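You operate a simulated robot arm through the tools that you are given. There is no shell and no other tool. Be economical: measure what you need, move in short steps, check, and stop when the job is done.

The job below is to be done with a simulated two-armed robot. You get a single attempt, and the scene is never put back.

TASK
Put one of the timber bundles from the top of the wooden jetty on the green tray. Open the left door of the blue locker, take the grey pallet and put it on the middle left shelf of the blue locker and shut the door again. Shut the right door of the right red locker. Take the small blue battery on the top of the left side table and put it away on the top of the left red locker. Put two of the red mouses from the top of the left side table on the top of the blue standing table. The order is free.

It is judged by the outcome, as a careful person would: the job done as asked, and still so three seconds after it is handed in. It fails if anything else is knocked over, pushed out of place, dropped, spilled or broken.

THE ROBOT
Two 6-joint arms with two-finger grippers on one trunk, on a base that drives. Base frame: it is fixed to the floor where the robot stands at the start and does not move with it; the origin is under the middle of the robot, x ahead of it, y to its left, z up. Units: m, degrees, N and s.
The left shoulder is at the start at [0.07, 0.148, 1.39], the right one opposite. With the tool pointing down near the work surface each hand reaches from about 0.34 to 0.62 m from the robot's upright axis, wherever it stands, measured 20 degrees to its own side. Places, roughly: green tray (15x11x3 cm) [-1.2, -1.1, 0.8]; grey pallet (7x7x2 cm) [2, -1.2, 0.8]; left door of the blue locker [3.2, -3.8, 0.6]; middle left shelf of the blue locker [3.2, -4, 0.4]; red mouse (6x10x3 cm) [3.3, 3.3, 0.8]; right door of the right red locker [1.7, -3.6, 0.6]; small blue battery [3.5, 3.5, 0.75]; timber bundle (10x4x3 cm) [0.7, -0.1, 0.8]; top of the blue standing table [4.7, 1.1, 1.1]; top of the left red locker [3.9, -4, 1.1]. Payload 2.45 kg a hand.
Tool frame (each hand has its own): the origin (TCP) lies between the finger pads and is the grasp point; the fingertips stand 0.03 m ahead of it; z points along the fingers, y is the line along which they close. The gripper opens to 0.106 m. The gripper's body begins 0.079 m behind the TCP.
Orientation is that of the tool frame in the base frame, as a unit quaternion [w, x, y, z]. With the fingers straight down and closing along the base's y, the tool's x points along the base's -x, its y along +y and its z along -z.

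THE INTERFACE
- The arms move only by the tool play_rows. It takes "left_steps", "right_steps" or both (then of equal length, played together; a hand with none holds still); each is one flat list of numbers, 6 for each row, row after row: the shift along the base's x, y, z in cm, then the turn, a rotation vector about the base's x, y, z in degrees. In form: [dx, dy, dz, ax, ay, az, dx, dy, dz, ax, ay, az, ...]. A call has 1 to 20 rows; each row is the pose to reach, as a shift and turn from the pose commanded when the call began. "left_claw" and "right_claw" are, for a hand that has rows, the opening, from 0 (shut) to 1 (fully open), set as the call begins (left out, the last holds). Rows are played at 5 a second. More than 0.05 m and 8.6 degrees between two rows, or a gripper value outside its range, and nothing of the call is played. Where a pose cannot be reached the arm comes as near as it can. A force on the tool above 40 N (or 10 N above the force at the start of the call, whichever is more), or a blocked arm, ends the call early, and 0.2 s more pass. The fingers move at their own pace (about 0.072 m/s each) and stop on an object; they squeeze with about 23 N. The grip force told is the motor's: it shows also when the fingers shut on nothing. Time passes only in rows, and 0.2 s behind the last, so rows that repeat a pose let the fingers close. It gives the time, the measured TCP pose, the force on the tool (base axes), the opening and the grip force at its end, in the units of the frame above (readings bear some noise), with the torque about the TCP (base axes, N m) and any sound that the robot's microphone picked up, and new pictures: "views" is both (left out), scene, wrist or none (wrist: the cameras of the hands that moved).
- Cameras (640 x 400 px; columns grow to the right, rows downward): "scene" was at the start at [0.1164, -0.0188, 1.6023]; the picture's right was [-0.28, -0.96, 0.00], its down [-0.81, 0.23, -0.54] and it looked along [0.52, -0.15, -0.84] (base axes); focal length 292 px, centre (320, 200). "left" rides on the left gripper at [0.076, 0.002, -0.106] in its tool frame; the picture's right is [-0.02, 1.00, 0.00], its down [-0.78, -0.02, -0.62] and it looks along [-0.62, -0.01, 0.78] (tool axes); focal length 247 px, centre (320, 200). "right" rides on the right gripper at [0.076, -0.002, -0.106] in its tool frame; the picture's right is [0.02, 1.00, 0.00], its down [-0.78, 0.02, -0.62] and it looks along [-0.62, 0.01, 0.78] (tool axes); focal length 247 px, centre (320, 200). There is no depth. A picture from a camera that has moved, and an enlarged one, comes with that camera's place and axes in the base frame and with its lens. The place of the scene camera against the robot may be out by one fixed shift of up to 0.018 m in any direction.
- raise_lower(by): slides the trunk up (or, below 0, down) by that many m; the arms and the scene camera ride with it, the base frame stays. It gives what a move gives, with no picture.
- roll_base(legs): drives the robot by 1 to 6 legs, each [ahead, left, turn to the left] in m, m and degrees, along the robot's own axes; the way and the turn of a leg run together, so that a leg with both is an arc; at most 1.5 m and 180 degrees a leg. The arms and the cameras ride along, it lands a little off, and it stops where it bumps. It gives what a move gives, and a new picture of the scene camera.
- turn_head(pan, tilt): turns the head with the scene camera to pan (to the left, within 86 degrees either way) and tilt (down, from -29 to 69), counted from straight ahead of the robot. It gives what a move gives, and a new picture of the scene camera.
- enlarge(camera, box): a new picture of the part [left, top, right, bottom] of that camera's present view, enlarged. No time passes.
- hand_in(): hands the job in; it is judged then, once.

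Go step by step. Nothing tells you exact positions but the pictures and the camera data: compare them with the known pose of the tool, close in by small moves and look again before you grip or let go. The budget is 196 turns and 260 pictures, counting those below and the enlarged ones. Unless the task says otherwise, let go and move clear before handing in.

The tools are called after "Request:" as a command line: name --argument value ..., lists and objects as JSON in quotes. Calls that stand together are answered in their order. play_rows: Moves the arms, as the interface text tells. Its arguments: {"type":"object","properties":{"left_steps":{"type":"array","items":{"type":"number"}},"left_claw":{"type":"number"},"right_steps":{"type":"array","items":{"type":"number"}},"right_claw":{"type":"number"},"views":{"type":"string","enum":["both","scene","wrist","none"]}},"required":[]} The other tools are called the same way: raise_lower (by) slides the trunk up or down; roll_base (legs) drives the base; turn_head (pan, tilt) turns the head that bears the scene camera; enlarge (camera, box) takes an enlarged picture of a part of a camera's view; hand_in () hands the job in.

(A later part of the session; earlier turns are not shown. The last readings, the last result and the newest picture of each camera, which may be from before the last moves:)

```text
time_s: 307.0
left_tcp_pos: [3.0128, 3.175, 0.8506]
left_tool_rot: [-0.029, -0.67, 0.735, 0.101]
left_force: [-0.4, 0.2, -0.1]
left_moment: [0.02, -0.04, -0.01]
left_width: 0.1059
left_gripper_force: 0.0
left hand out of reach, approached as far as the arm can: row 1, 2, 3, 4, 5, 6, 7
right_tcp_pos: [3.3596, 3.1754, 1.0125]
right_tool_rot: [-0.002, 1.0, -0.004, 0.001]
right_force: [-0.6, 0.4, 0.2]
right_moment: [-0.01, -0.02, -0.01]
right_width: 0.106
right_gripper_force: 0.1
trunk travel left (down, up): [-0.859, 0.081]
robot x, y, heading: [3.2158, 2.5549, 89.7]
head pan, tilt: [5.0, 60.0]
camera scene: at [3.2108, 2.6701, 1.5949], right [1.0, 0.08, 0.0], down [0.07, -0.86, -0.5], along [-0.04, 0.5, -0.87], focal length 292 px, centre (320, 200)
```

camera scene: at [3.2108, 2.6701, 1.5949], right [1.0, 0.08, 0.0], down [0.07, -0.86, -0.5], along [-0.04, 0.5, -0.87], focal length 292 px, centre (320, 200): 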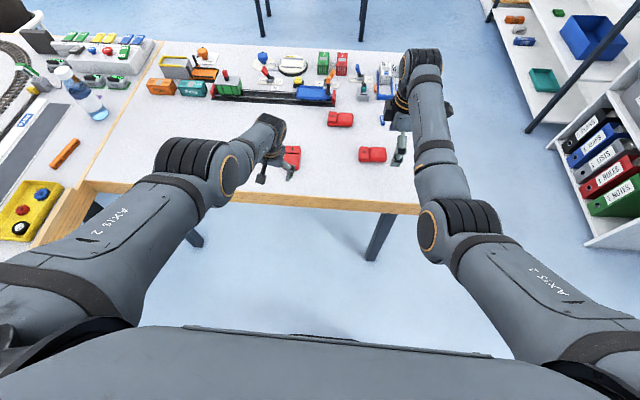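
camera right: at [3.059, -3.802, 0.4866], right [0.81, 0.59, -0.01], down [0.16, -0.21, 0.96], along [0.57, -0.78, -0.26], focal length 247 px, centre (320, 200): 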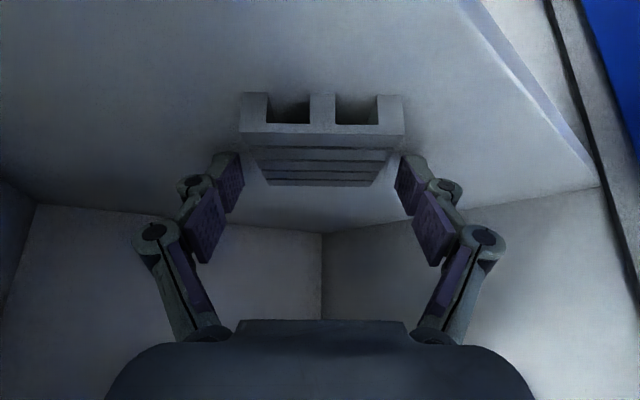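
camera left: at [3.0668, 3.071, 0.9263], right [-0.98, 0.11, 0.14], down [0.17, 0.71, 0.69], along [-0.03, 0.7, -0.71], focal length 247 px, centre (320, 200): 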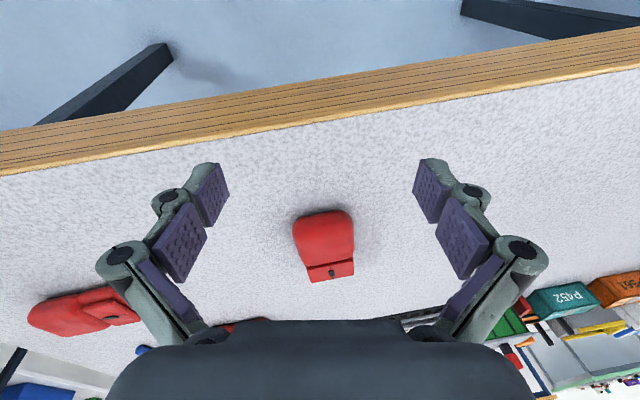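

I'll reverse along the known-good path: back the base away, pitch the left hand forward again, then unpitch while pulling in.

Request:
roll_base --legs '[[-0.3, 0, 0]]'

Request:
play_rows --left_steps '[-0.5, -0.5, 1, 6.8, -1.5, -0.1, -1, -1, 2, 13.5, -3, -0.2, -1.5, -1.5, 3, 20.3, -4.6, -0.3, -2, -2.5, 4, 27, -6.1, -0.4, -2.5, -3.5, 5, 33.8, -7.6, -0.5, -3, -4.5, 6, 40.6, -9.1, -0.6, -3.6, -5.5, 7, 47.3, -10.7, -0.7, -4.2, -6.5, 8, 54.1, -12.2, -0.8, -4.2, -6.5, 8, 54.1, -12.2, -0.8]' --views "none"

```text
time_s: 309.1
left_tcp_pos: [3.0116, 2.8732, 0.8486]
left_tool_rot: [-0.029, -0.671, 0.734, 0.099]
left_force: [0.3, 0.1, -0.6]
left_moment: [0.0, -0.03, 0.0]
left_width: 0.1059
left_gripper_force: 0.1
right_tcp_pos: [3.3569, 2.8737, 1.0114]
right_tool_rot: [-0.002, 1.0, -0.003, 0.0]
right_force: [-1.6, 0.7, -0.5]
right_moment: [-0.04, 0.02, 0.01]
right_width: 0.1059
right_gripper_force: 0.0
trunk travel left (down, up): [-0.859, 0.081]
robot x, y, heading: [3.2179, 2.2479, 89.8]
head pan, tilt: [5.0, 60.0]
camera scene: at [3.2094, 2.3695, 1.5947], right [1.0, 0.09, 0.0], down [0.07, -0.86, -0.5], along [-0.04, 0.5, -0.87], focal length 292 px, centre (320, 200)
```

scene: 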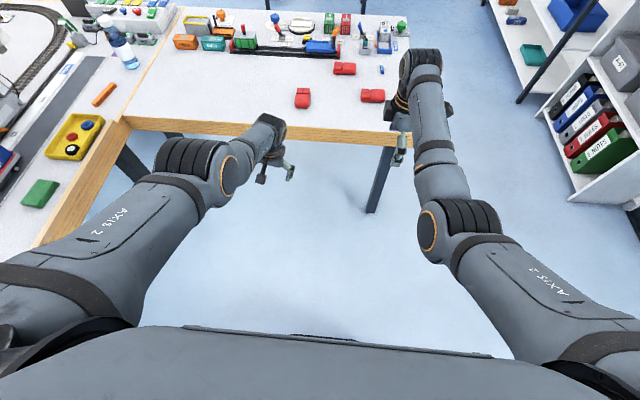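

```text
time_s: 311.3
left_tcp_pos: [3.0365, 2.7943, 0.8794]
left_tool_rot: [-0.318, 0.633, -0.615, -0.348]
left_force: [0.7, 1.3, 1.2]
left_moment: [-0.18, -0.03, -0.04]
left_width: 0.106
left_gripper_force: 0.0
left hand out of reach, approached as far as the arm can: row 1, 2, 3, 4, 5, 6, 7, 8, 9
right_tcp_pos: [3.3556, 2.8756, 1.0096]
right_tool_rot: [0.0, 1.0, -0.003, 0.0]
right_force: [0.1, 0.8, -0.2]
right_moment: [-0.06, -0.01, -0.03]
right_width: 0.1061
right_gripper_force: 0.0
trunk travel left (down, up): [-0.859, 0.081]
robot x, y, heading: [3.2148, 2.2514, 89.8]
head pan, tilt: [5.0, 60.0]
stopped in row 9 (left hand): the arm was blocked; the commanded pose is now the measured one
```

Request:
play_rows --left_steps '[-1, -3, 1, -7, 0, 0, -2, -6, 2, -14, 0, 0, -3, -9, 3, -21, 0, 0, -4, -12, 4, -28, 0, 0, -5, -15, 5, -35, 0, 0, -6, -18, 6, -42, 0, 0, -6, -21, 6, -49, 0, 0, -6, -23, 7, -55, 0, 0]' --views "scene"

```text
time_s: 313.1
left_tcp_pos: [3.0026, 2.506, 0.7653]
left_tool_rot: [-0.029, 0.728, -0.674, -0.124]
left_force: [-0.5, 0.9, -0.5]
left_moment: [0.01, -0.03, 0.02]
left_width: 0.106
left_gripper_force: 0.0
left hand out of reach, approached as far as the arm can: row 1, 2, 3, 4, 5, 6, 7, 8
right_tcp_pos: [3.3575, 2.8717, 1.0134]
right_tool_rot: [-0.003, 1.0, -0.003, 0.0]
right_force: [0.9, 0.5, -0.6]
right_moment: [0.03, 0.01, -0.04]
right_width: 0.1061
right_gripper_force: 0.2
trunk travel left (down, up): [-0.859, 0.081]
robot x, y, heading: [3.2148, 2.2539, 89.7]
head pan, tilt: [5.0, 60.0]
camera scene: at [3.2096, 2.3661, 1.595], right [1.0, 0.09, 0.0], down [0.07, -0.86, -0.5], along [-0.04, 0.5, -0.87], focal length 292 px, centre (320, 200)
```

scene: 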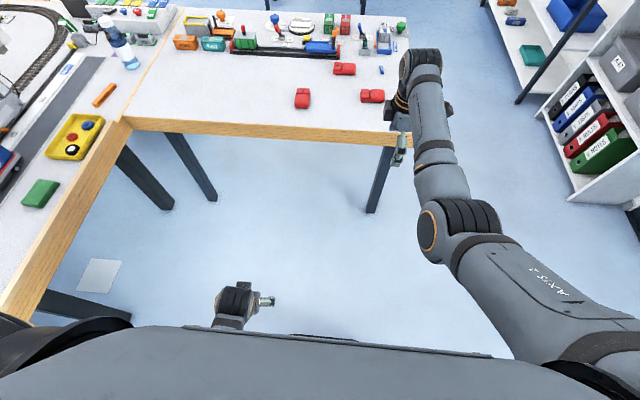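

Request:
play_rows --left_steps '[0, 2.5, 2.5, 0, 0, 0, 0, 5, 5, 0, 0, 0, 0, 8, 8, 0, 0, 0, 0, 11, 11, 0, 0, 0, 0, 14, 14, -3, -2, -1, 0, 17, 17, -6, -4, -2, 0, 19, 19, -9, -6, -3, 0, 21, 21, -12.4, -7.7, -4.4, 0, 21, 21, -12.4, -7.7, -4.4]' --views "scene"

```text
time_s: 315.1
left_tcp_pos: [3.0594, 2.8116, 0.7768]
left_tool_rot: [-0.025, -0.663, 0.746, 0.065]
left_force: [0.3, -1.3, -1.1]
left_moment: [0.11, 0.02, 0.0]
left_width: 0.1055
left_gripper_force: 0.1
left hand out of reach, approached as far as the arm can: row 1, 2, 3, 4, 5, 6, 7, 8, 9
right_tcp_pos: [3.3574, 2.8746, 1.0104]
right_tool_rot: [-0.001, 1.0, -0.002, 0.0]
right_force: [-0.6, 0.8, -1.0]
right_moment: [-0.05, 0.0, -0.02]
right_width: 0.1059
right_gripper_force: 0.0
trunk travel left (down, up): [-0.859, 0.081]
robot x, y, heading: [3.2124, 2.2503, 89.9]
head pan, tilt: [5.0, 60.0]
camera scene: at [3.2101, 2.3715, 1.5944], right [1.0, 0.09, 0.0], down [0.07, -0.86, -0.5], along [-0.04, 0.5, -0.87], focal length 292 px, centre (320, 200)
```

scene: 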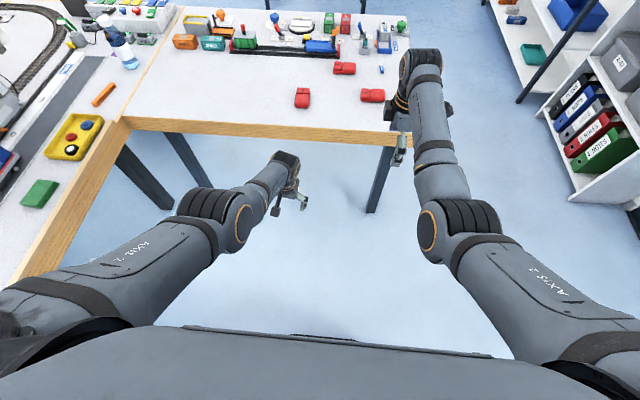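

The left wrist seems flipped into another branch. One attempt to reset it: extend straight forward at pitch ~75°, then come back.

Request:
play_rows --left_steps '[-0.5, 1, 2, 8.4, -1, 0, -1, 2, 4, 16.8, -2, 0, -1.5, 3.5, 6.5, 25, -3, 0, -2, 5, 9, 33.4, -4, 0, -2.5, 6.5, 11.5, 41.8, -5, 0, -3, 8, 14, 50, -6, 0, -3.5, 10, 17, 58.4, -7, 0, -4, 12, 20, 66.8, -8, 0, -4, 14, 22, 75, -8, 0, -4, 14, 22, 75, -8, 0]' --views "none"

Request:
play_rows --left_steps '[0, -1, 0, -8, 0, 0, 0, -2, 0, -16, 0, 0, 0, -4, 0, -24, 0, 0, 0, -6, 0, -32, 0, 0, 0, -8, 0, -40, 0, 0, 0, -10, 0, -48, 0, 0, 0, -12, 0, -56, 0, 0, 0, -14, 0, -64, 0, 0]' --views "scene"

```text
time_s: 317.3
left_tcp_pos: [3.0184, 2.9531, 1.0044]
left_tool_rot: [0.435, -0.541, 0.549, 0.466]
left_force: [0.2, -0.6, 0.7]
left_moment: [0.01, 0.02, 0.03]
left_width: 0.1061
left_gripper_force: 0.0
left hand out of reach, approached as far as the arm can: row 1, 2, 3, 4, 5, 6, 7, 8
right_tcp_pos: [3.3577, 2.8724, 1.0125]
right_tool_rot: [-0.003, 1.0, -0.004, 0.0]
right_force: [0.5, 0.0, 0.0]
right_moment: [0.03, 0.01, -0.02]
right_width: 0.1061
right_gripper_force: 0.0
trunk travel left (down, up): [-0.859, 0.081]
robot x, y, heading: [3.2157, 2.249, 90.3]
head pan, tilt: [5.0, 60.0]
```

```text
time_s: 319.1
left_tcp_pos: [3.0657, 2.8869, 0.8394]
left_tool_rot: [0.078, -0.674, 0.719, 0.15]
left_force: [-0.4, -0.1, -0.3]
left_moment: [0.0, 0.01, 0.0]
left_width: 0.1059
left_gripper_force: 0.2
left hand out of reach, approached as far as the arm can: row 1, 2, 3, 4, 5, 6, 7, 8
right_tcp_pos: [3.3568, 2.8726, 1.0116]
right_tool_rot: [-0.002, 1.0, -0.004, -0.001]
right_force: [1.4, -0.2, -0.1]
right_moment: [-0.03, 0.0, 0.0]
right_width: 0.1062
right_gripper_force: 0.1
trunk travel left (down, up): [-0.859, 0.081]
robot x, y, heading: [3.2171, 2.2493, 89.6]
head pan, tilt: [5.0, 60.0]
camera scene: at [3.2096, 2.3685, 1.5948], right [1.0, 0.09, 0.0], down [0.07, -0.86, -0.5], along [-0.04, 0.5, -0.87], focal length 292 px, centre (320, 200)
```

scene: 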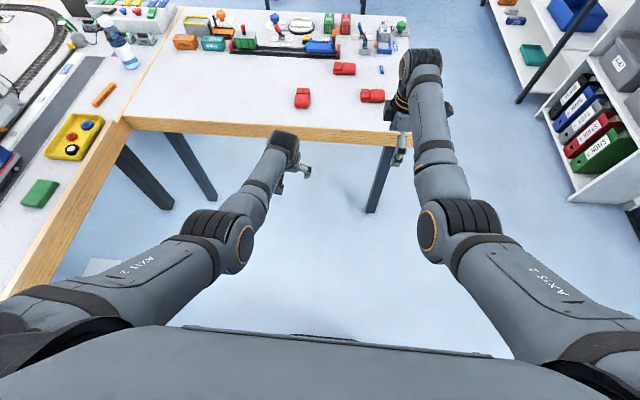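

I'll work with the right hand only and park the left hand low and close. Then I drive up to the table for the first mouse.

Request:
play_rows --left_steps '[-0.6, -4, -0.7, -2, 0, 0, -1.2, -8, -1.4, -4, 0, 0, -1.8, -12, -2.1, -6, 0, 0, -2.4, -16, -2.8, -8, 0, 0, -3, -20, -3.5, -10, 0, 0, -3.6, -24, -4.2, -12, 0, 0, -4.2, -28, -4.9, -14, 0, 0, -4.8, -32, -5.6, -16, 0, 0, -5.4, -36, -6.3, -16, 0, 0, -6, -38.5, -7, -16, 0, 0]' --left_claw 0 --views "none"

Request:
roll_base --legs '[[0.53, 0, 0]]'

Request:
enlarge --camera "right" --box '[0, 0, 640, 400]'

```text
time_s: 321.3
left_tcp_pos: [3.0001, 2.487, 0.6927]
left_tool_rot: [0.034, 0.71, -0.7, -0.071]
left_force: [-0.7, -0.5, -0.1]
left_moment: [0.03, 0.01, -0.01]
left_width: 0.0002
left_gripper_force: 22.8
left hand out of reach, approached as far as the arm can: row 1, 2, 3, 4, 5, 6, 7, 8, 9, 10
right_tcp_pos: [3.3581, 2.8717, 1.0129]
right_tool_rot: [-0.003, 1.0, -0.004, 0.0]
right_force: [0.5, 0.2, -0.4]
right_moment: [0.03, 0.01, 0.0]
right_width: 0.1059
right_gripper_force: 0.0
trunk travel left (down, up): [-0.859, 0.081]
robot x, y, heading: [3.2111, 2.2512, 90.1]
head pan, tilt: [5.0, 60.0]
```

```text
time_s: 324.4
left_tcp_pos: [3.0021, 3.0201, 0.6913]
left_tool_rot: [0.035, 0.709, -0.701, -0.07]
left_force: [-0.8, 0.2, 0.4]
left_moment: [-0.05, 0.0, 0.0]
left_width: 0.0
left_gripper_force: 22.7
right_tcp_pos: [3.3588, 3.4073, 1.0131]
right_tool_rot: [-0.002, 1.0, -0.005, 0.0]
right_force: [0.0, 0.5, -1.1]
right_moment: [-0.01, -0.01, 0.0]
right_width: 0.1059
right_gripper_force: 0.0
trunk travel left (down, up): [-0.859, 0.081]
robot x, y, heading: [3.2177, 2.7866, 89.9]
head pan, tilt: [5.0, 60.0]
camera scene: at [3.211, 2.9005, 1.595], right [1.0, 0.08, 0.0], down [0.07, -0.86, -0.5], along [-0.04, 0.5, -0.87], focal length 292 px, centre (320, 200)
```

scene: 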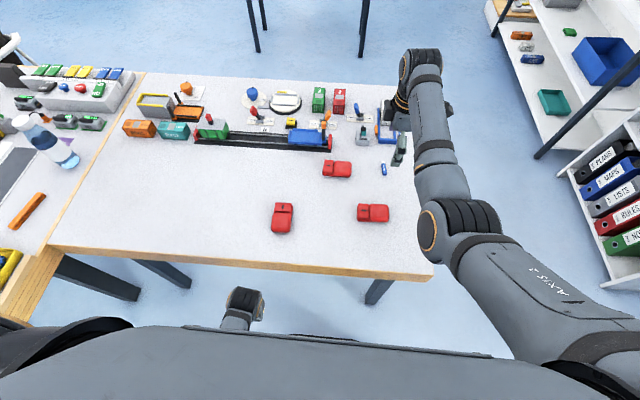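

```text
1.00 times, centred on (320, 200) of right (not enlarged: the box is as wide or as high as the picture)
camera zoom: at [3.4343, 3.4072, 1.118], right [0.01, -1.0, -0.01], down [-0.78, -0.01, 0.62], along [-0.62, 0.0, -0.78], focal length 247 px, centre (320, 200)
```

zoom: 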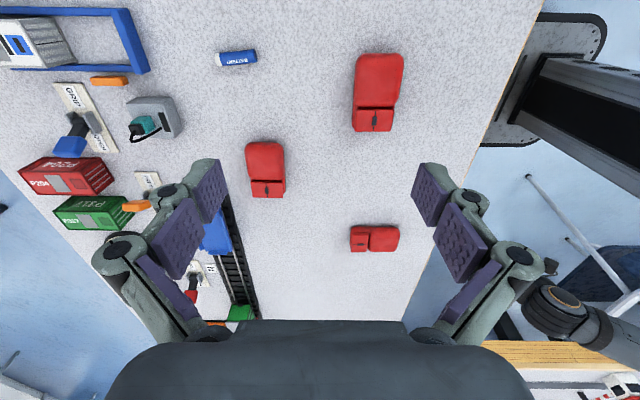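

Mouse 3 is at about (3.338, 3.333). I go down over it.

Request:
play_rows --right_steps '[-1, -3, -3, 0, 0, 0, -2, -6, -6, 0, 0, 0, -2.1, -7.4, -10, 0, 0, 0, -2.1, -7.4, -14, 0, 0, 0, -2.1, -7.4, -16, 0, 0, 0, -2.1, -7.4, -16, 0, 0, 0]' --right_claw 1 --views "wrist"

```text
time_s: 325.8
left_tcp_pos: [3.0016, 3.0204, 0.691]
left_tool_rot: [0.036, 0.709, -0.701, -0.07]
left_force: [-0.3, -0.7, 0.1]
left_moment: [-0.01, -0.03, 0.03]
left_width: 0.0
left_gripper_force: 23.1
right_tcp_pos: [3.3394, 3.3325, 0.8517]
right_tool_rot: [-0.003, 1.0, -0.005, 0.0]
right_force: [0.0, -0.1, -0.1]
right_moment: [-0.01, 0.01, 0.02]
right_width: 0.1059
right_gripper_force: 0.0
trunk travel left (down, up): [-0.859, 0.081]
robot x, y, heading: [3.2159, 2.7838, 90.0]
head pan, tilt: [5.0, 60.0]
camera right: at [3.4137, 3.3343, 0.9572], right [0.01, -1.0, 0.0], down [-0.78, -0.01, 0.62], along [-0.62, 0.0, -0.78], focal length 247 px, centre (320, 200)
```

right: 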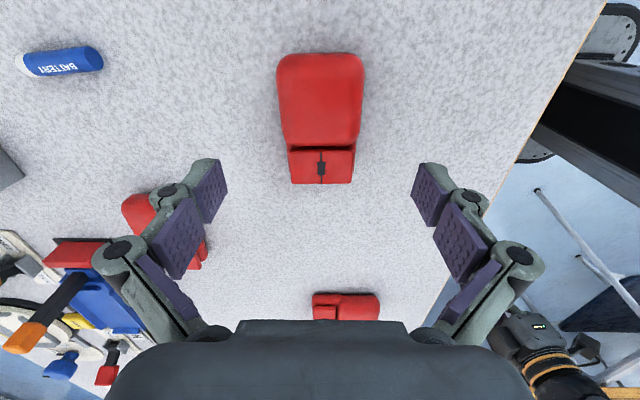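

Centred. Descend to grip height.

Request:
play_rows --right_steps '[0, 0, -2.5, 0, 0, 0, 0, 0, -5, 0, 0, 0, 0, 0, -6.8, 0, 0, 0, 0, 0, -7.4, 0, 0, 0, 0, 0, -7.4, 0, 0, 0]' --views "wrist"

```text
time_s: 327.0
left_tcp_pos: [3.0021, 3.0213, 0.6923]
left_tool_rot: [0.036, 0.708, -0.701, -0.071]
left_force: [0.0, -0.1, -0.1]
left_moment: [-0.02, -0.01, -0.02]
left_width: 0.0002
left_gripper_force: 23.1
right_tcp_pos: [3.3381, 3.331, 0.7797]
right_tool_rot: [-0.002, 1.0, -0.004, 0.0]
right_force: [-0.8, -0.1, 0.3]
right_moment: [0.02, 0.01, -0.01]
right_width: 0.106
right_gripper_force: 0.1
trunk travel left (down, up): [-0.859, 0.081]
robot x, y, heading: [3.2172, 2.7824, 89.8]
head pan, tilt: [5.0, 60.0]
camera right: at [3.4138, 3.3324, 0.885], right [0.01, -1.0, -0.01], down [-0.78, -0.01, 0.62], along [-0.62, 0.0, -0.78], focal length 247 px, centre (320, 200)
```

right: 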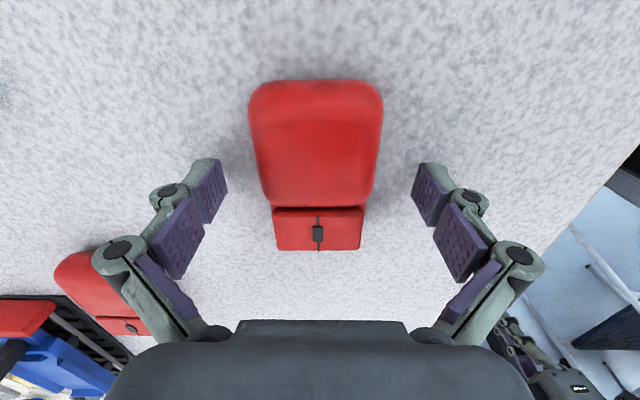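

Request:
play_rows --right_steps '[0, 0, 0, 0, 0, 0, 0, 0, 0, 0, 0, 0, 0, 0, 0, 0, 0, 0, 0, 0, 0, 0, 0, 0, 0, 0, 0, 0, 0, 0]' --right_claw 0.3 --views "none"

Request:
play_rows --right_steps '[0, 0, 2, 0, 0, 0, 0, 0, 5, 0, 0, 0, 0, 0, 9, 0, 0, 0, 0, 0, 13, 0, 0, 0, 0, 0, 17, 0, 0, 0, 0, -1, 21, 0, 0, 0, 0, -2, 25, 0, 0, 0]' --views "wrist"

```text
time_s: 327.7
left_tcp_pos: [3.002, 3.0151, 0.6933]
left_tool_rot: [0.033, 0.708, -0.701, -0.073]
left_force: [1.3, 0.4, 0.3]
left_moment: [-0.04, -0.04, 0.04]
left_width: 0.0
left_gripper_force: 23.0
right_tcp_pos: [3.3365, 3.3225, 0.7868]
right_tool_rot: [0.0, 1.0, -0.004, 0.001]
right_force: [3.9, -23.1, 51.4]
right_moment: [-1.82, 0.03, 0.07]
right_width: 0.0602
right_gripper_force: 21.0
trunk travel left (down, up): [-0.859, 0.081]
robot x, y, heading: [3.2175, 2.7822, 89.8]
head pan, tilt: [5.0, 60.0]
stopped in row 3 (right hand): the force on the tool passed its limit at 43 N (the readings are from after the stop); the commanded pose is now the measured one
```

```text
time_s: 329.3
left_tcp_pos: [3.0036, 3.0202, 0.6913]
left_tool_rot: [0.036, 0.709, -0.701, -0.07]
left_force: [0.0, -0.5, -0.5]
left_moment: [0.0, -0.02, 0.03]
left_width: 0.0001
left_gripper_force: 23.4
right_tcp_pos: [3.364, 3.3097, 1.0271]
right_tool_rot: [0.002, 1.0, -0.014, 0.021]
right_force: [0.1, -0.3, 0.2]
right_moment: [0.03, 0.02, 0.01]
right_width: 0.0595
right_gripper_force: 23.6
trunk travel left (down, up): [-0.859, 0.081]
robot x, y, heading: [3.2173, 2.7834, 89.8]
head pan, tilt: [5.0, 60.0]
camera right: at [3.434, 3.311, 1.1354], right [-0.01, -1.0, 0.0], down [-0.81, 0.01, 0.59], along [-0.59, 0.0, -0.81], focal length 247 px, centre (320, 200)
```

right: 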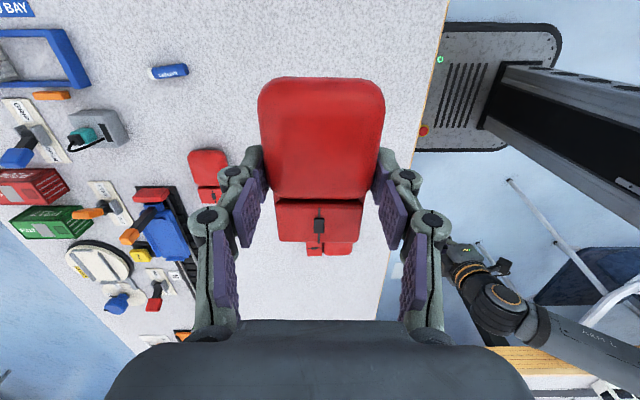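

Mouse held. I raise the trunk and drive to the blue standing table, facing it (heading 0).

Request:
raise_lower --by 0.08

Request:
roll_base --legs '[[-0.6, 0, 0], [0, 0, -90], [0.55, -0.8, 0]]'

Request:
turn_head --pan -5 --tilt 40

```text
time_s: 330.4
left_tcp_pos: [3.0029, 3.0211, 0.7712]
left_tool_rot: [0.036, 0.708, -0.701, -0.07]
left_force: [0.3, 0.8, -0.4]
left_moment: [0.0, 0.0, -0.05]
left_width: 0.0002
left_gripper_force: 23.0
right_tcp_pos: [3.3626, 3.3106, 1.108]
right_tool_rot: [-0.001, 1.0, -0.013, 0.02]
right_force: [-0.1, 0.7, -0.1]
right_moment: [-0.02, 0.0, -0.02]
right_width: 0.0593
right_gripper_force: 22.5
trunk travel left (down, up): [-0.939, 0.001]
robot x, y, heading: [3.2219, 2.784, 89.7]
head pan, tilt: [5.0, 60.0]
```

```text
time_s: 342.3
left_tcp_pos: [3.9974, 1.5915, 0.7709]
left_tool_rot: [0.024, -0.003, 0.997, 0.074]
left_force: [0.2, -0.6, 0.8]
left_moment: [-0.03, 0.02, -0.03]
left_width: 0.0
left_gripper_force: 23.1
right_tcp_pos: [4.2885, 1.2306, 1.11]
right_tool_rot: [-0.013, -0.695, 0.719, -0.015]
right_force: [-0.2, 0.9, -0.3]
right_moment: [-0.01, 0.0, -0.03]
right_width: 0.0594
right_gripper_force: 23.1
trunk travel left (down, up): [-0.939, 0.001]
robot x, y, heading: [3.7638, 1.3772, -0.5]
head pan, tilt: [5.0, 60.0]
camera scene: at [3.8754, 1.3832, 1.6749], right [0.08, -1.0, 0.0], down [-0.86, -0.07, -0.5], along [0.5, 0.04, -0.87], focal length 292 px, centre (320, 200)
```

scene: 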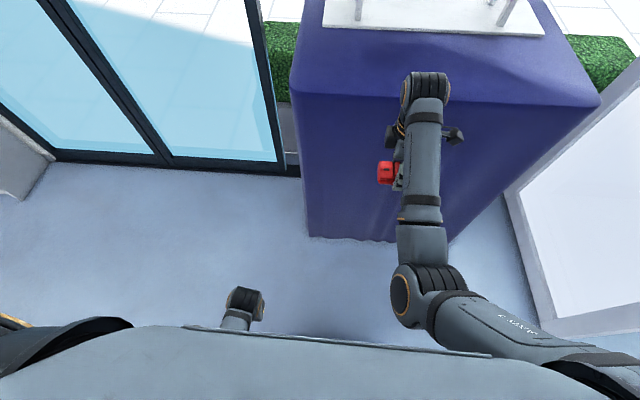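

```text
time_s: 343.2
left_tcp_pos: [3.998, 1.5904, 0.7707]
left_tool_rot: [0.024, -0.003, 0.997, 0.075]
left_force: [-0.1, 0.2, 0.4]
left_moment: [-0.01, 0.0, -0.01]
left_width: 0.0
left_gripper_force: 22.7
right_tcp_pos: [4.289, 1.2275, 1.111]
right_tool_rot: [-0.013, -0.695, 0.718, -0.016]
right_force: [-0.2, 0.9, -2.0]
right_moment: [0.04, 0.04, -0.03]
right_width: 0.0591
right_gripper_force: 22.9
trunk travel left (down, up): [-0.939, 0.001]
robot x, y, heading: [3.7638, 1.3746, -0.2]
head pan, tilt: [-5.0, 40.0]
camera scene: at [3.8943, 1.3687, 1.7015], right [-0.1, -1.0, 0.0], down [-0.64, 0.06, -0.77], along [0.76, -0.07, -0.64], focal length 292 px, centre (320, 200)
```

scene: 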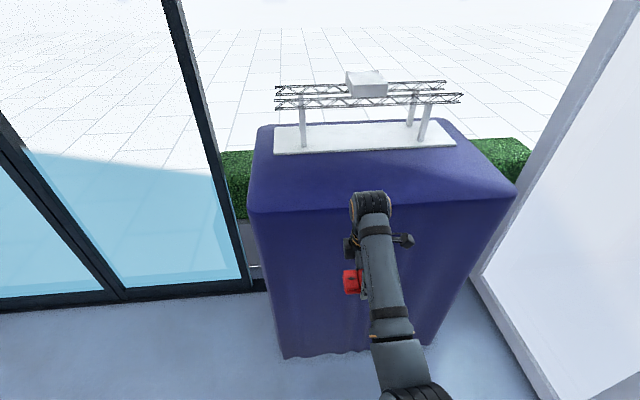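

The table's near edge is at x≈4.59 and its bridge plate begins at x≈4.93, so I'll place at x≈4.76. First I raise the hand 13 cm.

Request:
play_rows --right_steps '[1, 0, 3, 0, 0, 0, 2, 0, 6, 0, 0, 0, 3, 0, 9, 0, 0, 0, 3, 0, 12, 0, 0, 0, 3, 0, 14, 0, 0, 0, 3, 0, 14, 0, 0, 0]' --views "none"

```text
time_s: 344.6
left_tcp_pos: [3.9983, 1.5909, 0.7715]
left_tool_rot: [0.025, -0.002, 0.997, 0.075]
left_force: [-0.3, 0.1, -0.2]
left_moment: [-0.03, -0.01, 0.04]
left_width: 0.0
left_gripper_force: 23.1
right_tcp_pos: [4.3754, 1.2431, 1.198]
right_tool_rot: [-0.013, -0.695, 0.719, -0.014]
right_force: [-1.0, -0.5, -1.6]
right_moment: [0.05, -0.03, 0.0]
right_width: 0.0595
right_gripper_force: 23.0
right hand out of reach, approached as far as the arm can: row 1, 2, 3, 4, 5, 6
trunk travel left (down, up): [-0.939, 0.001]
robot x, y, heading: [3.7644, 1.3754, -0.7]
head pan, tilt: [-5.0, 40.0]
```

Request:
roll_base --legs '[[0.385, 0, 0]]'

Request:
enlarge --camera "right" --box '[0, 0, 640, 400]'

```text
time_s: 347.0
left_tcp_pos: [4.375, 1.5875, 0.7711]
left_tool_rot: [0.025, -0.002, 0.997, 0.075]
left_force: [-0.5, 0.7, -0.4]
left_moment: [-0.01, -0.02, -0.01]
left_width: 0.0003
left_gripper_force: 23.1
right_tcp_pos: [4.7531, 1.2398, 1.1982]
right_tool_rot: [-0.012, -0.696, 0.718, -0.015]
right_force: [-0.1, 0.6, -1.1]
right_moment: [-0.03, -0.02, 0.01]
right_width: 0.0591
right_gripper_force: 22.5
trunk travel left (down, up): [-0.939, 0.001]
robot x, y, heading: [4.1405, 1.3729, -0.6]
head pan, tilt: [-5.0, 40.0]
camera scene: at [4.2711, 1.3655, 1.7019], right [-0.1, -1.0, 0.0], down [-0.64, 0.06, -0.77], along [0.76, -0.07, -0.64], focal length 292 px, centre (320, 200)
```

scene: 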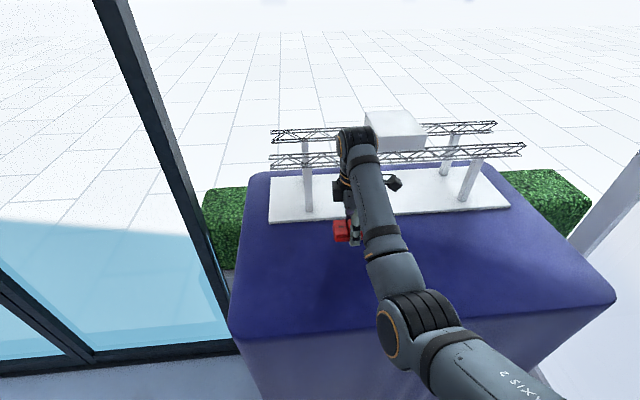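

```text
1.00 times, centred on (320, 200) of right (not enlarged: the box is as wide or as high as the picture)
camera zoom: at [4.7503, 1.1689, 1.3063], right [-1.0, 0.01, 0.0], down [0.01, 0.81, 0.59], along [0.01, 0.59, -0.81], focal length 247 px, centre (320, 200)
```

zoom: 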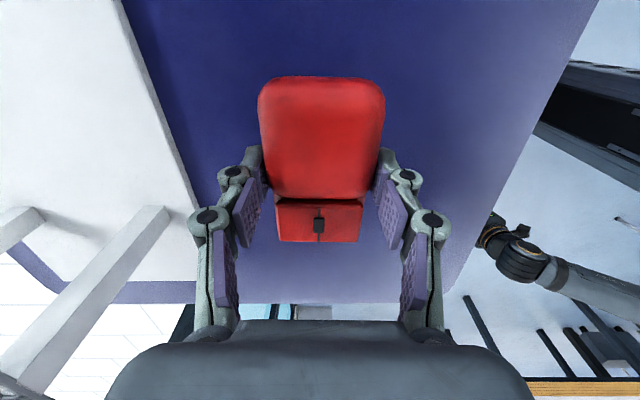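

Well placed between edge and plate. Lower with the trunk.

Request:
raise_lower --by -0.045

```text
time_s: 347.8
left_tcp_pos: [4.378, 1.5866, 0.7262]
left_tool_rot: [0.025, -0.002, 0.997, 0.075]
left_force: [-0.6, -0.5, 0.7]
left_moment: [0.0, 0.01, 0.0]
left_width: 0.0001
left_gripper_force: 23.1
right_tcp_pos: [4.7556, 1.2393, 1.1523]
right_tool_rot: [-0.013, -0.694, 0.719, -0.015]
right_force: [0.3, -0.8, -1.1]
right_moment: [-0.01, -0.02, 0.0]
right_width: 0.0592
right_gripper_force: 22.8
trunk travel left (down, up): [-0.894, 0.046]
robot x, y, heading: [4.1438, 1.3742, -0.5]
head pan, tilt: [-5.0, 40.0]
```

Request:
raise_lower --by -0.015

Request:
enlarge --camera "scene" --box '[270, 150, 430, 250]'

```text
time_s: 348.5
left_tcp_pos: [4.3786, 1.5878, 0.7108]
left_tool_rot: [0.025, -0.001, 0.997, 0.075]
left_force: [0.4, 0.2, -0.6]
left_moment: [0.0, -0.01, -0.01]
left_width: 0.0002
left_gripper_force: 23.2
right_tcp_pos: [4.7544, 1.2394, 1.136]
right_tool_rot: [-0.012, -0.696, 0.718, -0.015]
right_force: [0.0, 0.2, -0.6]
right_moment: [0.01, -0.05, -0.01]
right_width: 0.0595
right_gripper_force: 22.9
trunk travel left (down, up): [-0.879, 0.061]
robot x, y, heading: [4.1398, 1.3747, -0.6]
head pan, tilt: [-5.0, 40.0]
```

```text
4.00 times, centred on (350, 200) of scene
camera zoom: at [4.2739, 1.3654, 1.6416], right [-0.1, -1.0, 0.0], down [-0.64, 0.06, -0.77], along [0.76, -0.07, -0.64], focal length 1166 px, centre (200, 200)
```

zoom: 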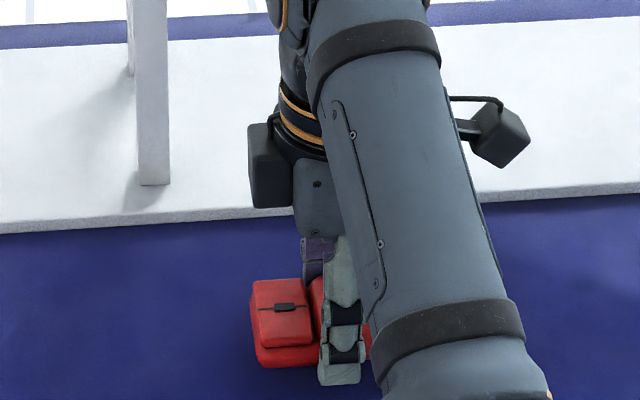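

Request:
raise_lower --by -0.012

```text
time_s: 349.1
left_tcp_pos: [4.3783, 1.5871, 0.6987]
left_tool_rot: [0.025, -0.002, 0.997, 0.074]
left_force: [0.6, 0.6, 0.6]
left_moment: [-0.01, -0.01, 0.02]
left_width: 0.0
left_gripper_force: 23.2
right_tcp_pos: [4.7543, 1.2394, 1.1239]
right_tool_rot: [-0.013, -0.695, 0.719, -0.014]
right_force: [-0.5, -0.8, -0.4]
right_moment: [0.01, 0.0, -0.01]
right_width: 0.0591
right_gripper_force: 23.3
trunk travel left (down, up): [-0.867, 0.073]
robot x, y, heading: [4.1416, 1.3719, -0.7]
head pan, tilt: [-5.0, 40.0]
```

Request:
raise_lower --by -0.012

```text
time_s: 349.7
left_tcp_pos: [4.3766, 1.5883, 0.688]
left_tool_rot: [0.025, -0.002, 0.997, 0.075]
left_force: [0.5, -0.6, -0.2]
left_moment: [0.02, -0.03, 0.0]
left_width: 0.0
left_gripper_force: 22.6
right_tcp_pos: [4.7528, 1.2408, 1.1176]
right_tool_rot: [-0.009, -0.694, 0.719, -0.018]
right_force: [2.0, -2.1, 27.2]
right_moment: [0.56, 0.82, -0.06]
right_width: 0.0592
right_gripper_force: 23.2
trunk travel left (down, up): [-0.855, 0.085]
robot x, y, heading: [4.1395, 1.374, -0.6]
head pan, tilt: [-5.0, 40.0]
```

Contact. I ease up a little and release.

Request:
raise_lower --by 0.006

Request:
play_rows --right_steps '[0, 0, 0, 0, 0, 0, 0, 0, 0, 0, 0, 0, 0, 0, 0, 0, 0, 0]' --right_claw 1 --views "none"

Request:
raise_lower --by 0.09

Request:
roll_base --legs '[[-0.4, 0, 0]]'

```text
time_s: 350.2
left_tcp_pos: [4.3773, 1.587, 0.6939]
left_tool_rot: [0.024, -0.001, 0.997, 0.075]
left_force: [0.0, 0.4, 0.1]
left_moment: [0.01, 0.03, -0.04]
left_width: 0.0
left_gripper_force: 23.2
right_tcp_pos: [4.7529, 1.2401, 1.1172]
right_tool_rot: [-0.014, -0.695, 0.718, -0.016]
right_force: [2.1, -0.3, 3.2]
right_moment: [0.16, -0.19, -0.09]
right_width: 0.0593
right_gripper_force: 23.4
trunk travel left (down, up): [-0.861, 0.079]
robot x, y, heading: [4.1414, 1.3726, -0.3]
head pan, tilt: [-5.0, 40.0]
```

```text
time_s: 351.0
left_tcp_pos: [4.3773, 1.5858, 0.693]
left_tool_rot: [0.024, -0.002, 0.997, 0.074]
left_force: [0.6, -0.5, 0.8]
left_moment: [0.01, 0.01, 0.01]
left_width: 0.0
left_gripper_force: 23.0
right_tcp_pos: [4.7543, 1.2402, 1.1188]
right_tool_rot: [-0.014, -0.695, 0.719, -0.016]
right_force: [-0.1, -0.4, -0.7]
right_moment: [-0.02, -0.01, 0.03]
right_width: 0.1063
right_gripper_force: 0.0
trunk travel left (down, up): [-0.861, 0.079]
robot x, y, heading: [4.1377, 1.3732, -0.6]
head pan, tilt: [-5.0, 40.0]
```

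```text
time_s: 352.2
left_tcp_pos: [4.3774, 1.5868, 0.7726]
left_tool_rot: [0.025, -0.002, 0.997, 0.075]
left_force: [0.0, 0.7, 0.6]
left_moment: [0.0, -0.01, -0.02]
left_width: 0.0
left_gripper_force: 22.9
right_tcp_pos: [4.7546, 1.2407, 1.1986]
right_tool_rot: [-0.013, -0.695, 0.719, -0.015]
right_force: [-1.2, 0.4, 0.0]
right_moment: [0.0, -0.02, 0.0]
right_width: 0.1061
right_gripper_force: 0.1
right hand out of reach, approached as far as the arm can: row 1
trunk travel left (down, up): [-0.94, 0.0]
robot x, y, heading: [4.135, 1.3736, -0.6]
head pan, tilt: [-5.0, 40.0]
```

```text
time_s: 354.7
left_tcp_pos: [3.9798, 1.5906, 0.7729]
left_tool_rot: [0.023, -0.001, 0.997, 0.074]
left_force: [-0.4, -0.3, -0.7]
left_moment: [0.01, 0.01, -0.02]
left_width: 0.0001
left_gripper_force: 23.1
right_tcp_pos: [4.3562, 1.244, 1.1975]
right_tool_rot: [-0.013, -0.695, 0.719, -0.014]
right_force: [0.3, -0.4, 0.4]
right_moment: [-0.02, 0.02, 0.01]
right_width: 0.1061
right_gripper_force: 0.1
trunk travel left (down, up): [-0.94, 0.0]
robot x, y, heading: [3.7411, 1.3754, -0.6]
head pan, tilt: [-5.0, 40.0]
camera scene: at [3.8768, 1.3693, 1.7027], right [-0.1, -1.0, 0.0], down [-0.64, 0.06, -0.77], along [0.76, -0.08, -0.64], focal length 292 px, centre (320, 200)
```

scene: 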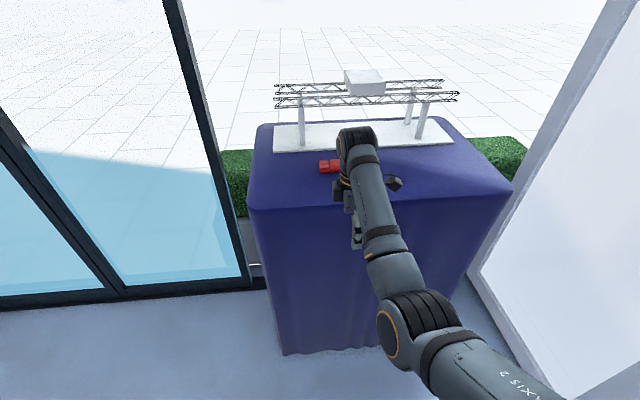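

The first mouse is on the standing table. For the second (the near-left one, lying along y) I turn the right hand back by 90° and return.

Request:
play_rows --right_steps '[0, 0, -1, 0, 0, -8, 0, 0, -2, 0, 0, -16, 0, 0, -3, 0, 0, -24, 0, 0, -4, 0, 0, -32, 0, 0, -5, 0, 0, -40, 0, 0, -6, 0, 0, -48, 0, 0, -7, 0, 0, -56, 0, 0, -8, 0, 0, -64, 0, 0, -9, 0, 0, -72, 0, 0, -10, 0, 0, -80, 0, 0, -10, 0, 0, -88]' --views "none"

Request:
roll_base --legs '[[-0.55, 0.85, 0], [0, 0, 90.6], [0.48, 0, 0]]'

Request:
enlarge --camera "right" --box '[0, 0, 640, 400]'

```text
time_s: 357.1
left_tcp_pos: [3.9798, 1.5905, 0.7724]
left_tool_rot: [0.025, -0.001, 0.997, 0.076]
left_force: [0.4, 0.2, -0.3]
left_moment: [0.01, 0.02, 0.01]
left_width: 0.0001
left_gripper_force: 22.8
right_tcp_pos: [4.3556, 1.2427, 1.0985]
right_tool_rot: [-0.02, 0.002, 1.0, -0.003]
right_force: [0.1, 0.2, -0.6]
right_moment: [-0.01, -0.03, 0.02]
right_width: 0.1062
right_gripper_force: 0.0
trunk travel left (down, up): [-0.94, 0.0]
robot x, y, heading: [3.7402, 1.3772, -0.5]
head pan, tilt: [-5.0, 40.0]
```

```text
time_s: 368.6
left_tcp_pos: [2.996, 2.9457, 0.7728]
left_tool_rot: [0.035, 0.707, -0.702, -0.071]
left_force: [0.4, 1.0, -0.1]
left_moment: [0.03, 0.02, 0.02]
left_width: 0.0
left_gripper_force: 22.9
right_tcp_pos: [3.3435, 3.3213, 1.0992]
right_tool_rot: [0.011, 0.709, -0.705, 0.015]
right_force: [1.3, -0.3, -0.3]
right_moment: [-0.02, 0.04, -0.02]
right_width: 0.1058
right_gripper_force: 0.1
trunk travel left (down, up): [-0.94, 0.0]
robot x, y, heading: [3.2121, 2.7088, 89.4]
head pan, tilt: [-5.0, 40.0]
camera scene: at [3.2183, 2.8424, 1.7031], right [1.0, -0.09, 0.0], down [-0.06, -0.64, -0.77], along [0.07, 0.76, -0.64], focal length 292 px, centre (320, 200)
```

scene: 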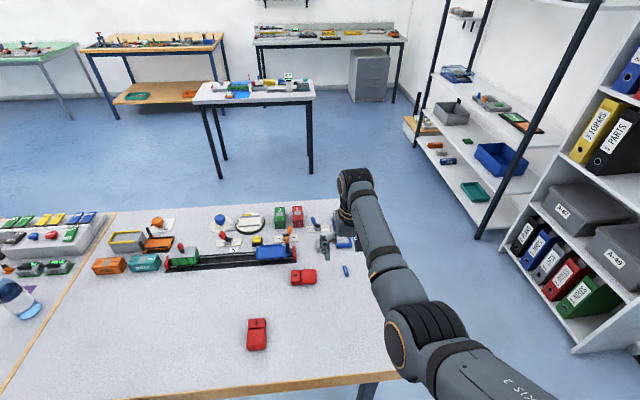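

```text
1.00 times, centred on (320, 200) of right (not enlarged: the box is as wide or as high as the picture)
camera zoom: at [3.343, 3.2513, 1.2075], right [-1.0, -0.03, 0.0], down [-0.02, 0.81, 0.59], along [-0.01, 0.59, -0.81], focal length 247 px, centre (320, 200)
```

zoom: 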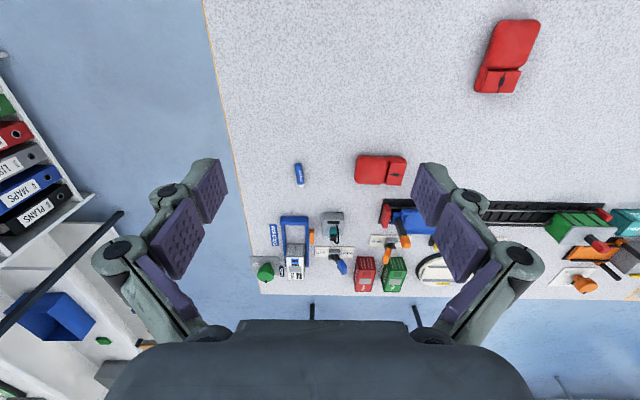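

The mouse lies at about (3.052, 3.29), aligned with y. I shift left 29 cm and slightly ahead, then check the chair clearance.

Request:
roll_base --legs '[[0.06, 0, 0.6], [0, 0.29, 0]]'

Request:
play_rows --right_steps '[0, -2, -4, 0, 0, 0, 0, -4, -8, 0, 0, 0, 0, -6, -12, 0, 0, 0, 0, -8, -16, 0, 0, 0, 0, -9, -20, 0, 0, 0, 0, -9, -24, 0, 0, 0, 0, -9, -24, 0, 0, 0]' --views "wrist"

```text
time_s: 371.1
left_tcp_pos: [2.7047, 3.0044, 0.7735]
left_tool_rot: [0.037, 0.711, -0.699, -0.07]
left_force: [0.3, -0.3, -0.1]
left_moment: [0.01, 0.02, -0.03]
left_width: 0.0
left_gripper_force: 22.6
right_tcp_pos: [3.0476, 3.3847, 1.0978]
right_tool_rot: [0.013, 0.712, -0.702, 0.015]
right_force: [0.0, -0.1, 0.0]
right_moment: [0.02, 0.01, -0.01]
right_width: 0.1061
right_gripper_force: 0.0
trunk travel left (down, up): [-0.94, 0.0]
robot x, y, heading: [2.9169, 2.7698, 90.4]
head pan, tilt: [-5.0, 40.0]
camera scene: at [2.9291, 2.9052, 1.7029], right [1.0, -0.09, 0.0], down [-0.06, -0.64, -0.77], along [0.07, 0.76, -0.64], focal length 292 px, centre (320, 200)
```

scene: 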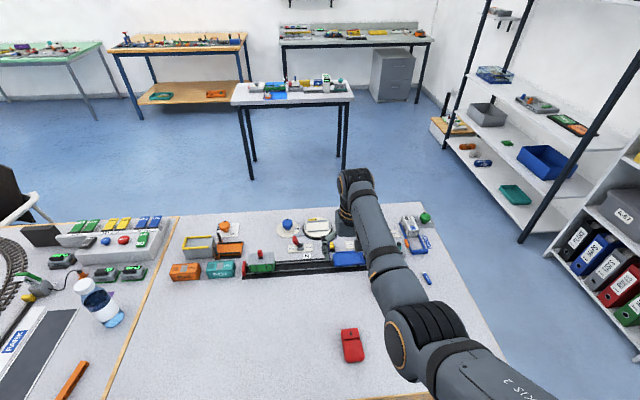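

```text
time_s: 372.8
left_tcp_pos: [2.7034, 3.0041, 0.7719]
left_tool_rot: [0.036, 0.711, -0.699, -0.07]
left_force: [-0.6, 0.6, -0.2]
left_moment: [0.0, 0.02, 0.0]
left_width: 0.0
left_gripper_force: 23.0
right_tcp_pos: [3.0471, 3.2961, 0.8597]
right_tool_rot: [0.012, 0.711, -0.703, 0.014]
right_force: [-1.0, 0.1, -0.2]
right_moment: [-0.01, -0.01, 0.01]
right_width: 0.106
right_gripper_force: 0.1
trunk travel left (down, up): [-0.94, 0.0]
robot x, y, heading: [2.9168, 2.7684, 90.2]
head pan, tilt: [-5.0, 40.0]
camera right: at [3.0477, 3.224, 0.9675], right [-1.0, -0.03, 0.0], down [-0.03, 0.81, 0.59], along [-0.02, 0.59, -0.81], focal length 247 px, centre (320, 200)
```

right: 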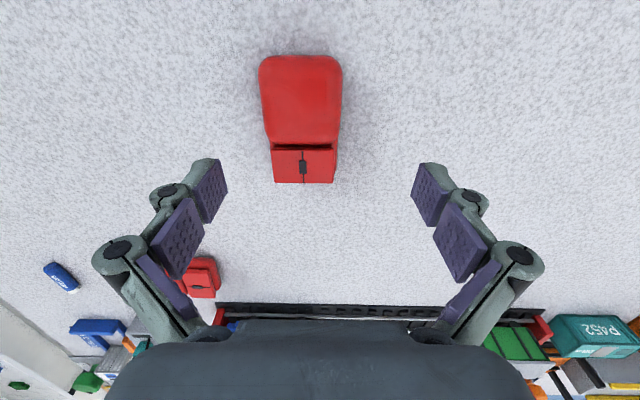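

Request:
play_rows --right_steps '[0.6, 0, -2, 0, 0, 0, 1.2, 0, -4.5, 0, 0, 0, 1.2, 0, -6.8, 0, 0, 0, 1.2, 0, -6.8, 0, 0, 0]' --views "none"

Request:
play_rows --right_steps '[0, 0, 0, 0, 0, 0, 0, 0, 0.2, 0, 0, 0, 0, 0, 0.4, 0, 0, 0, 0, 0, 0.5, 0, 0, 0, 0, 0, 0.5, 0, 0, 0]' --right_claw 0.3 --views "wrist"

```text
time_s: 373.8
left_tcp_pos: [2.7034, 3.0038, 0.7731]
left_tool_rot: [0.037, 0.71, -0.699, -0.07]
left_force: [-0.6, -0.2, 0.2]
left_moment: [0.0, 0.01, 0.0]
left_width: 0.0
left_gripper_force: 22.8
right_tcp_pos: [3.0633, 3.2753, 0.8221]
right_tool_rot: [0.011, 0.712, -0.702, 0.017]
right_force: [-0.5, 0.7, 0.4]
right_moment: [0.01, 0.0, -0.03]
right_width: 0.1059
right_gripper_force: 0.2
right hand out of reach, approached as far as the arm can: row 1, 2, 3, 4
trunk travel left (down, up): [-0.94, 0.0]
robot x, y, heading: [2.9183, 2.7696, 90.2]
head pan, tilt: [-5.0, 40.0]
```

```text
time_s: 374.9
left_tcp_pos: [2.7033, 3.0042, 0.7732]
left_tool_rot: [0.037, 0.71, -0.7, -0.07]
left_force: [0.5, -0.2, -0.3]
left_moment: [0.02, 0.0, 0.01]
left_width: 0.0003
left_gripper_force: 23.1
right_tcp_pos: [3.0649, 3.2756, 0.827]
right_tool_rot: [0.013, 0.711, -0.702, 0.016]
right_force: [-1.1, -0.5, 0.1]
right_moment: [0.04, -0.03, 0.01]
right_width: 0.0319
right_gripper_force: 0.0
trunk travel left (down, up): [-0.94, 0.0]
robot x, y, heading: [2.9199, 2.7697, 89.9]
head pan, tilt: [-5.0, 40.0]
camera right: at [3.0658, 3.204, 0.9345], right [-1.0, -0.03, 0.0], down [-0.03, 0.81, 0.59], along [-0.02, 0.59, -0.81], focal length 247 px, centre (320, 200)
```

right: 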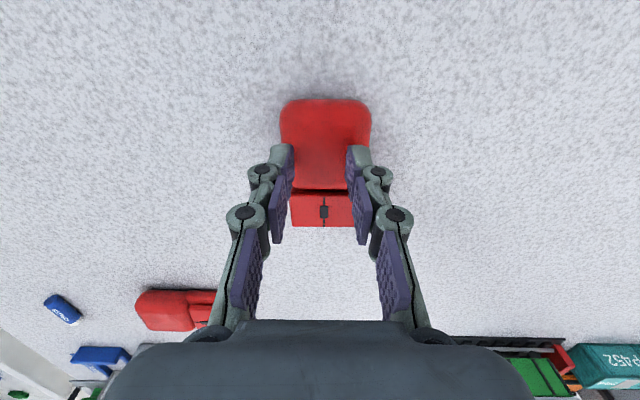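

The arm ran out of reach vertically; I open, lift a little, lower the trunk and re-align.

Request:
play_rows --right_steps '[0, 0.5, 2.5, 0, 0, 0, 0, 1, 5, 0, 0, 0, 0, 1.8, 7, 0, 0, 0, 0, 1.8, 7, 0, 0, 0, 0, 1.8, 7, 0, 0, 0]' --right_claw 1 --views "none"

Request:
raise_lower --by -0.08

```text
time_s: 376.1
left_tcp_pos: [2.7036, 3.004, 0.7728]
left_tool_rot: [0.037, 0.71, -0.699, -0.07]
left_force: [0.0, -0.2, -0.5]
left_moment: [-0.01, -0.01, 0.0]
left_width: 0.0
left_gripper_force: 23.8
right_tcp_pos: [3.0652, 3.2927, 0.8961]
right_tool_rot: [0.013, 0.711, -0.702, 0.017]
right_force: [-0.5, -0.1, 0.4]
right_moment: [0.0, 0.04, -0.01]
right_width: 0.1061
right_gripper_force: 0.0
trunk travel left (down, up): [-0.94, 0.0]
robot x, y, heading: [2.9181, 2.7689, 89.9]
head pan, tilt: [-5.0, 40.0]
```

```text
time_s: 377.3
left_tcp_pos: [2.7037, 3.0049, 0.6926]
left_tool_rot: [0.036, 0.71, -0.699, -0.07]
left_force: [-0.7, -0.1, 0.1]
left_moment: [0.03, 0.01, -0.01]
left_width: 0.0
left_gripper_force: 23.2
right_tcp_pos: [3.0651, 3.2933, 0.8158]
right_tool_rot: [0.011, 0.711, -0.703, 0.015]
right_force: [0.3, -0.7, 0.9]
right_moment: [0.01, 0.03, -0.01]
right_width: 0.1061
right_gripper_force: 0.1
trunk travel left (down, up): [-0.86, 0.08]
robot x, y, heading: [2.9155, 2.7663, 90.1]
head pan, tilt: [-5.0, 40.0]
```

Request:
play_rows --right_steps '[-0.4, 0, -1, 0, 0, 0, -0.4, 0, -2, 0, 0, 0, -0.4, 0, -2.8, 0, 0, 0, -0.4, 0, -2.8, 0, 0, 0]' --views "none"

Request:
play_rows --right_steps '[0, 0, 0, 0, 0, 0, 0, 0, 0.1, 0, 0, 0, 0, 0, 0.2, 0, 0, 0, 0, 0, 0.3, 0, 0, 0, 0, 0, 0.3, 0, 0, 0]' --right_claw 0.3 --views "wrist"

```text
time_s: 378.3
left_tcp_pos: [2.7043, 3.0045, 0.6925]
left_tool_rot: [0.036, 0.711, -0.699, -0.07]
left_force: [0.2, -0.1, 0.5]
left_moment: [0.01, -0.01, -0.01]
left_width: 0.0
left_gripper_force: 23.1
right_tcp_pos: [3.0606, 3.2922, 0.7869]
right_tool_rot: [0.012, 0.712, -0.702, 0.016]
right_force: [0.3, 0.1, 0.0]
right_moment: [0.01, -0.01, 0.01]
right_width: 0.106
right_gripper_force: 0.2
trunk travel left (down, up): [-0.86, 0.08]
robot x, y, heading: [2.9208, 2.7714, 90.2]
head pan, tilt: [-5.0, 40.0]
```

```text
time_s: 379.5
left_tcp_pos: [2.7039, 3.0044, 0.6925]
left_tool_rot: [0.036, 0.711, -0.699, -0.071]
left_force: [-0.2, 0.4, -0.5]
left_moment: [0.01, -0.01, 0.03]
left_width: 0.0002
left_gripper_force: 23.3
right_tcp_pos: [3.0616, 3.2929, 0.7914]
right_tool_rot: [0.013, 0.712, -0.702, 0.017]
right_force: [1.1, -0.7, 0.3]
right_moment: [-0.03, 0.0, -0.01]
right_width: 0.0594
right_gripper_force: 23.3
trunk travel left (down, up): [-0.86, 0.08]
robot x, y, heading: [2.9185, 2.7702, 90.4]
head pan, tilt: [-5.0, 40.0]
camera right: at [3.0617, 3.2216, 0.8992], right [-1.0, -0.03, 0.0], down [-0.03, 0.81, 0.59], along [-0.02, 0.59, -0.81], focal length 247 px, centre (320, 200)
```

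right: 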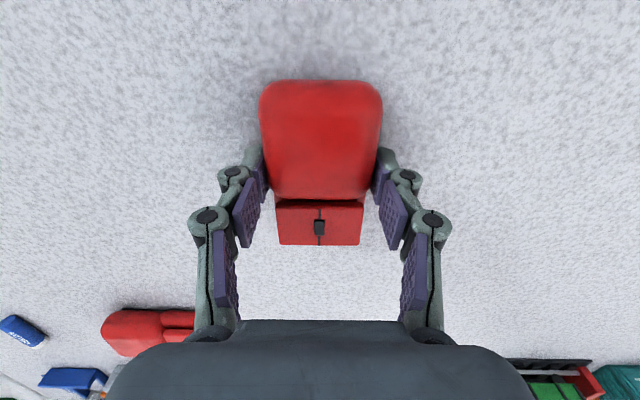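

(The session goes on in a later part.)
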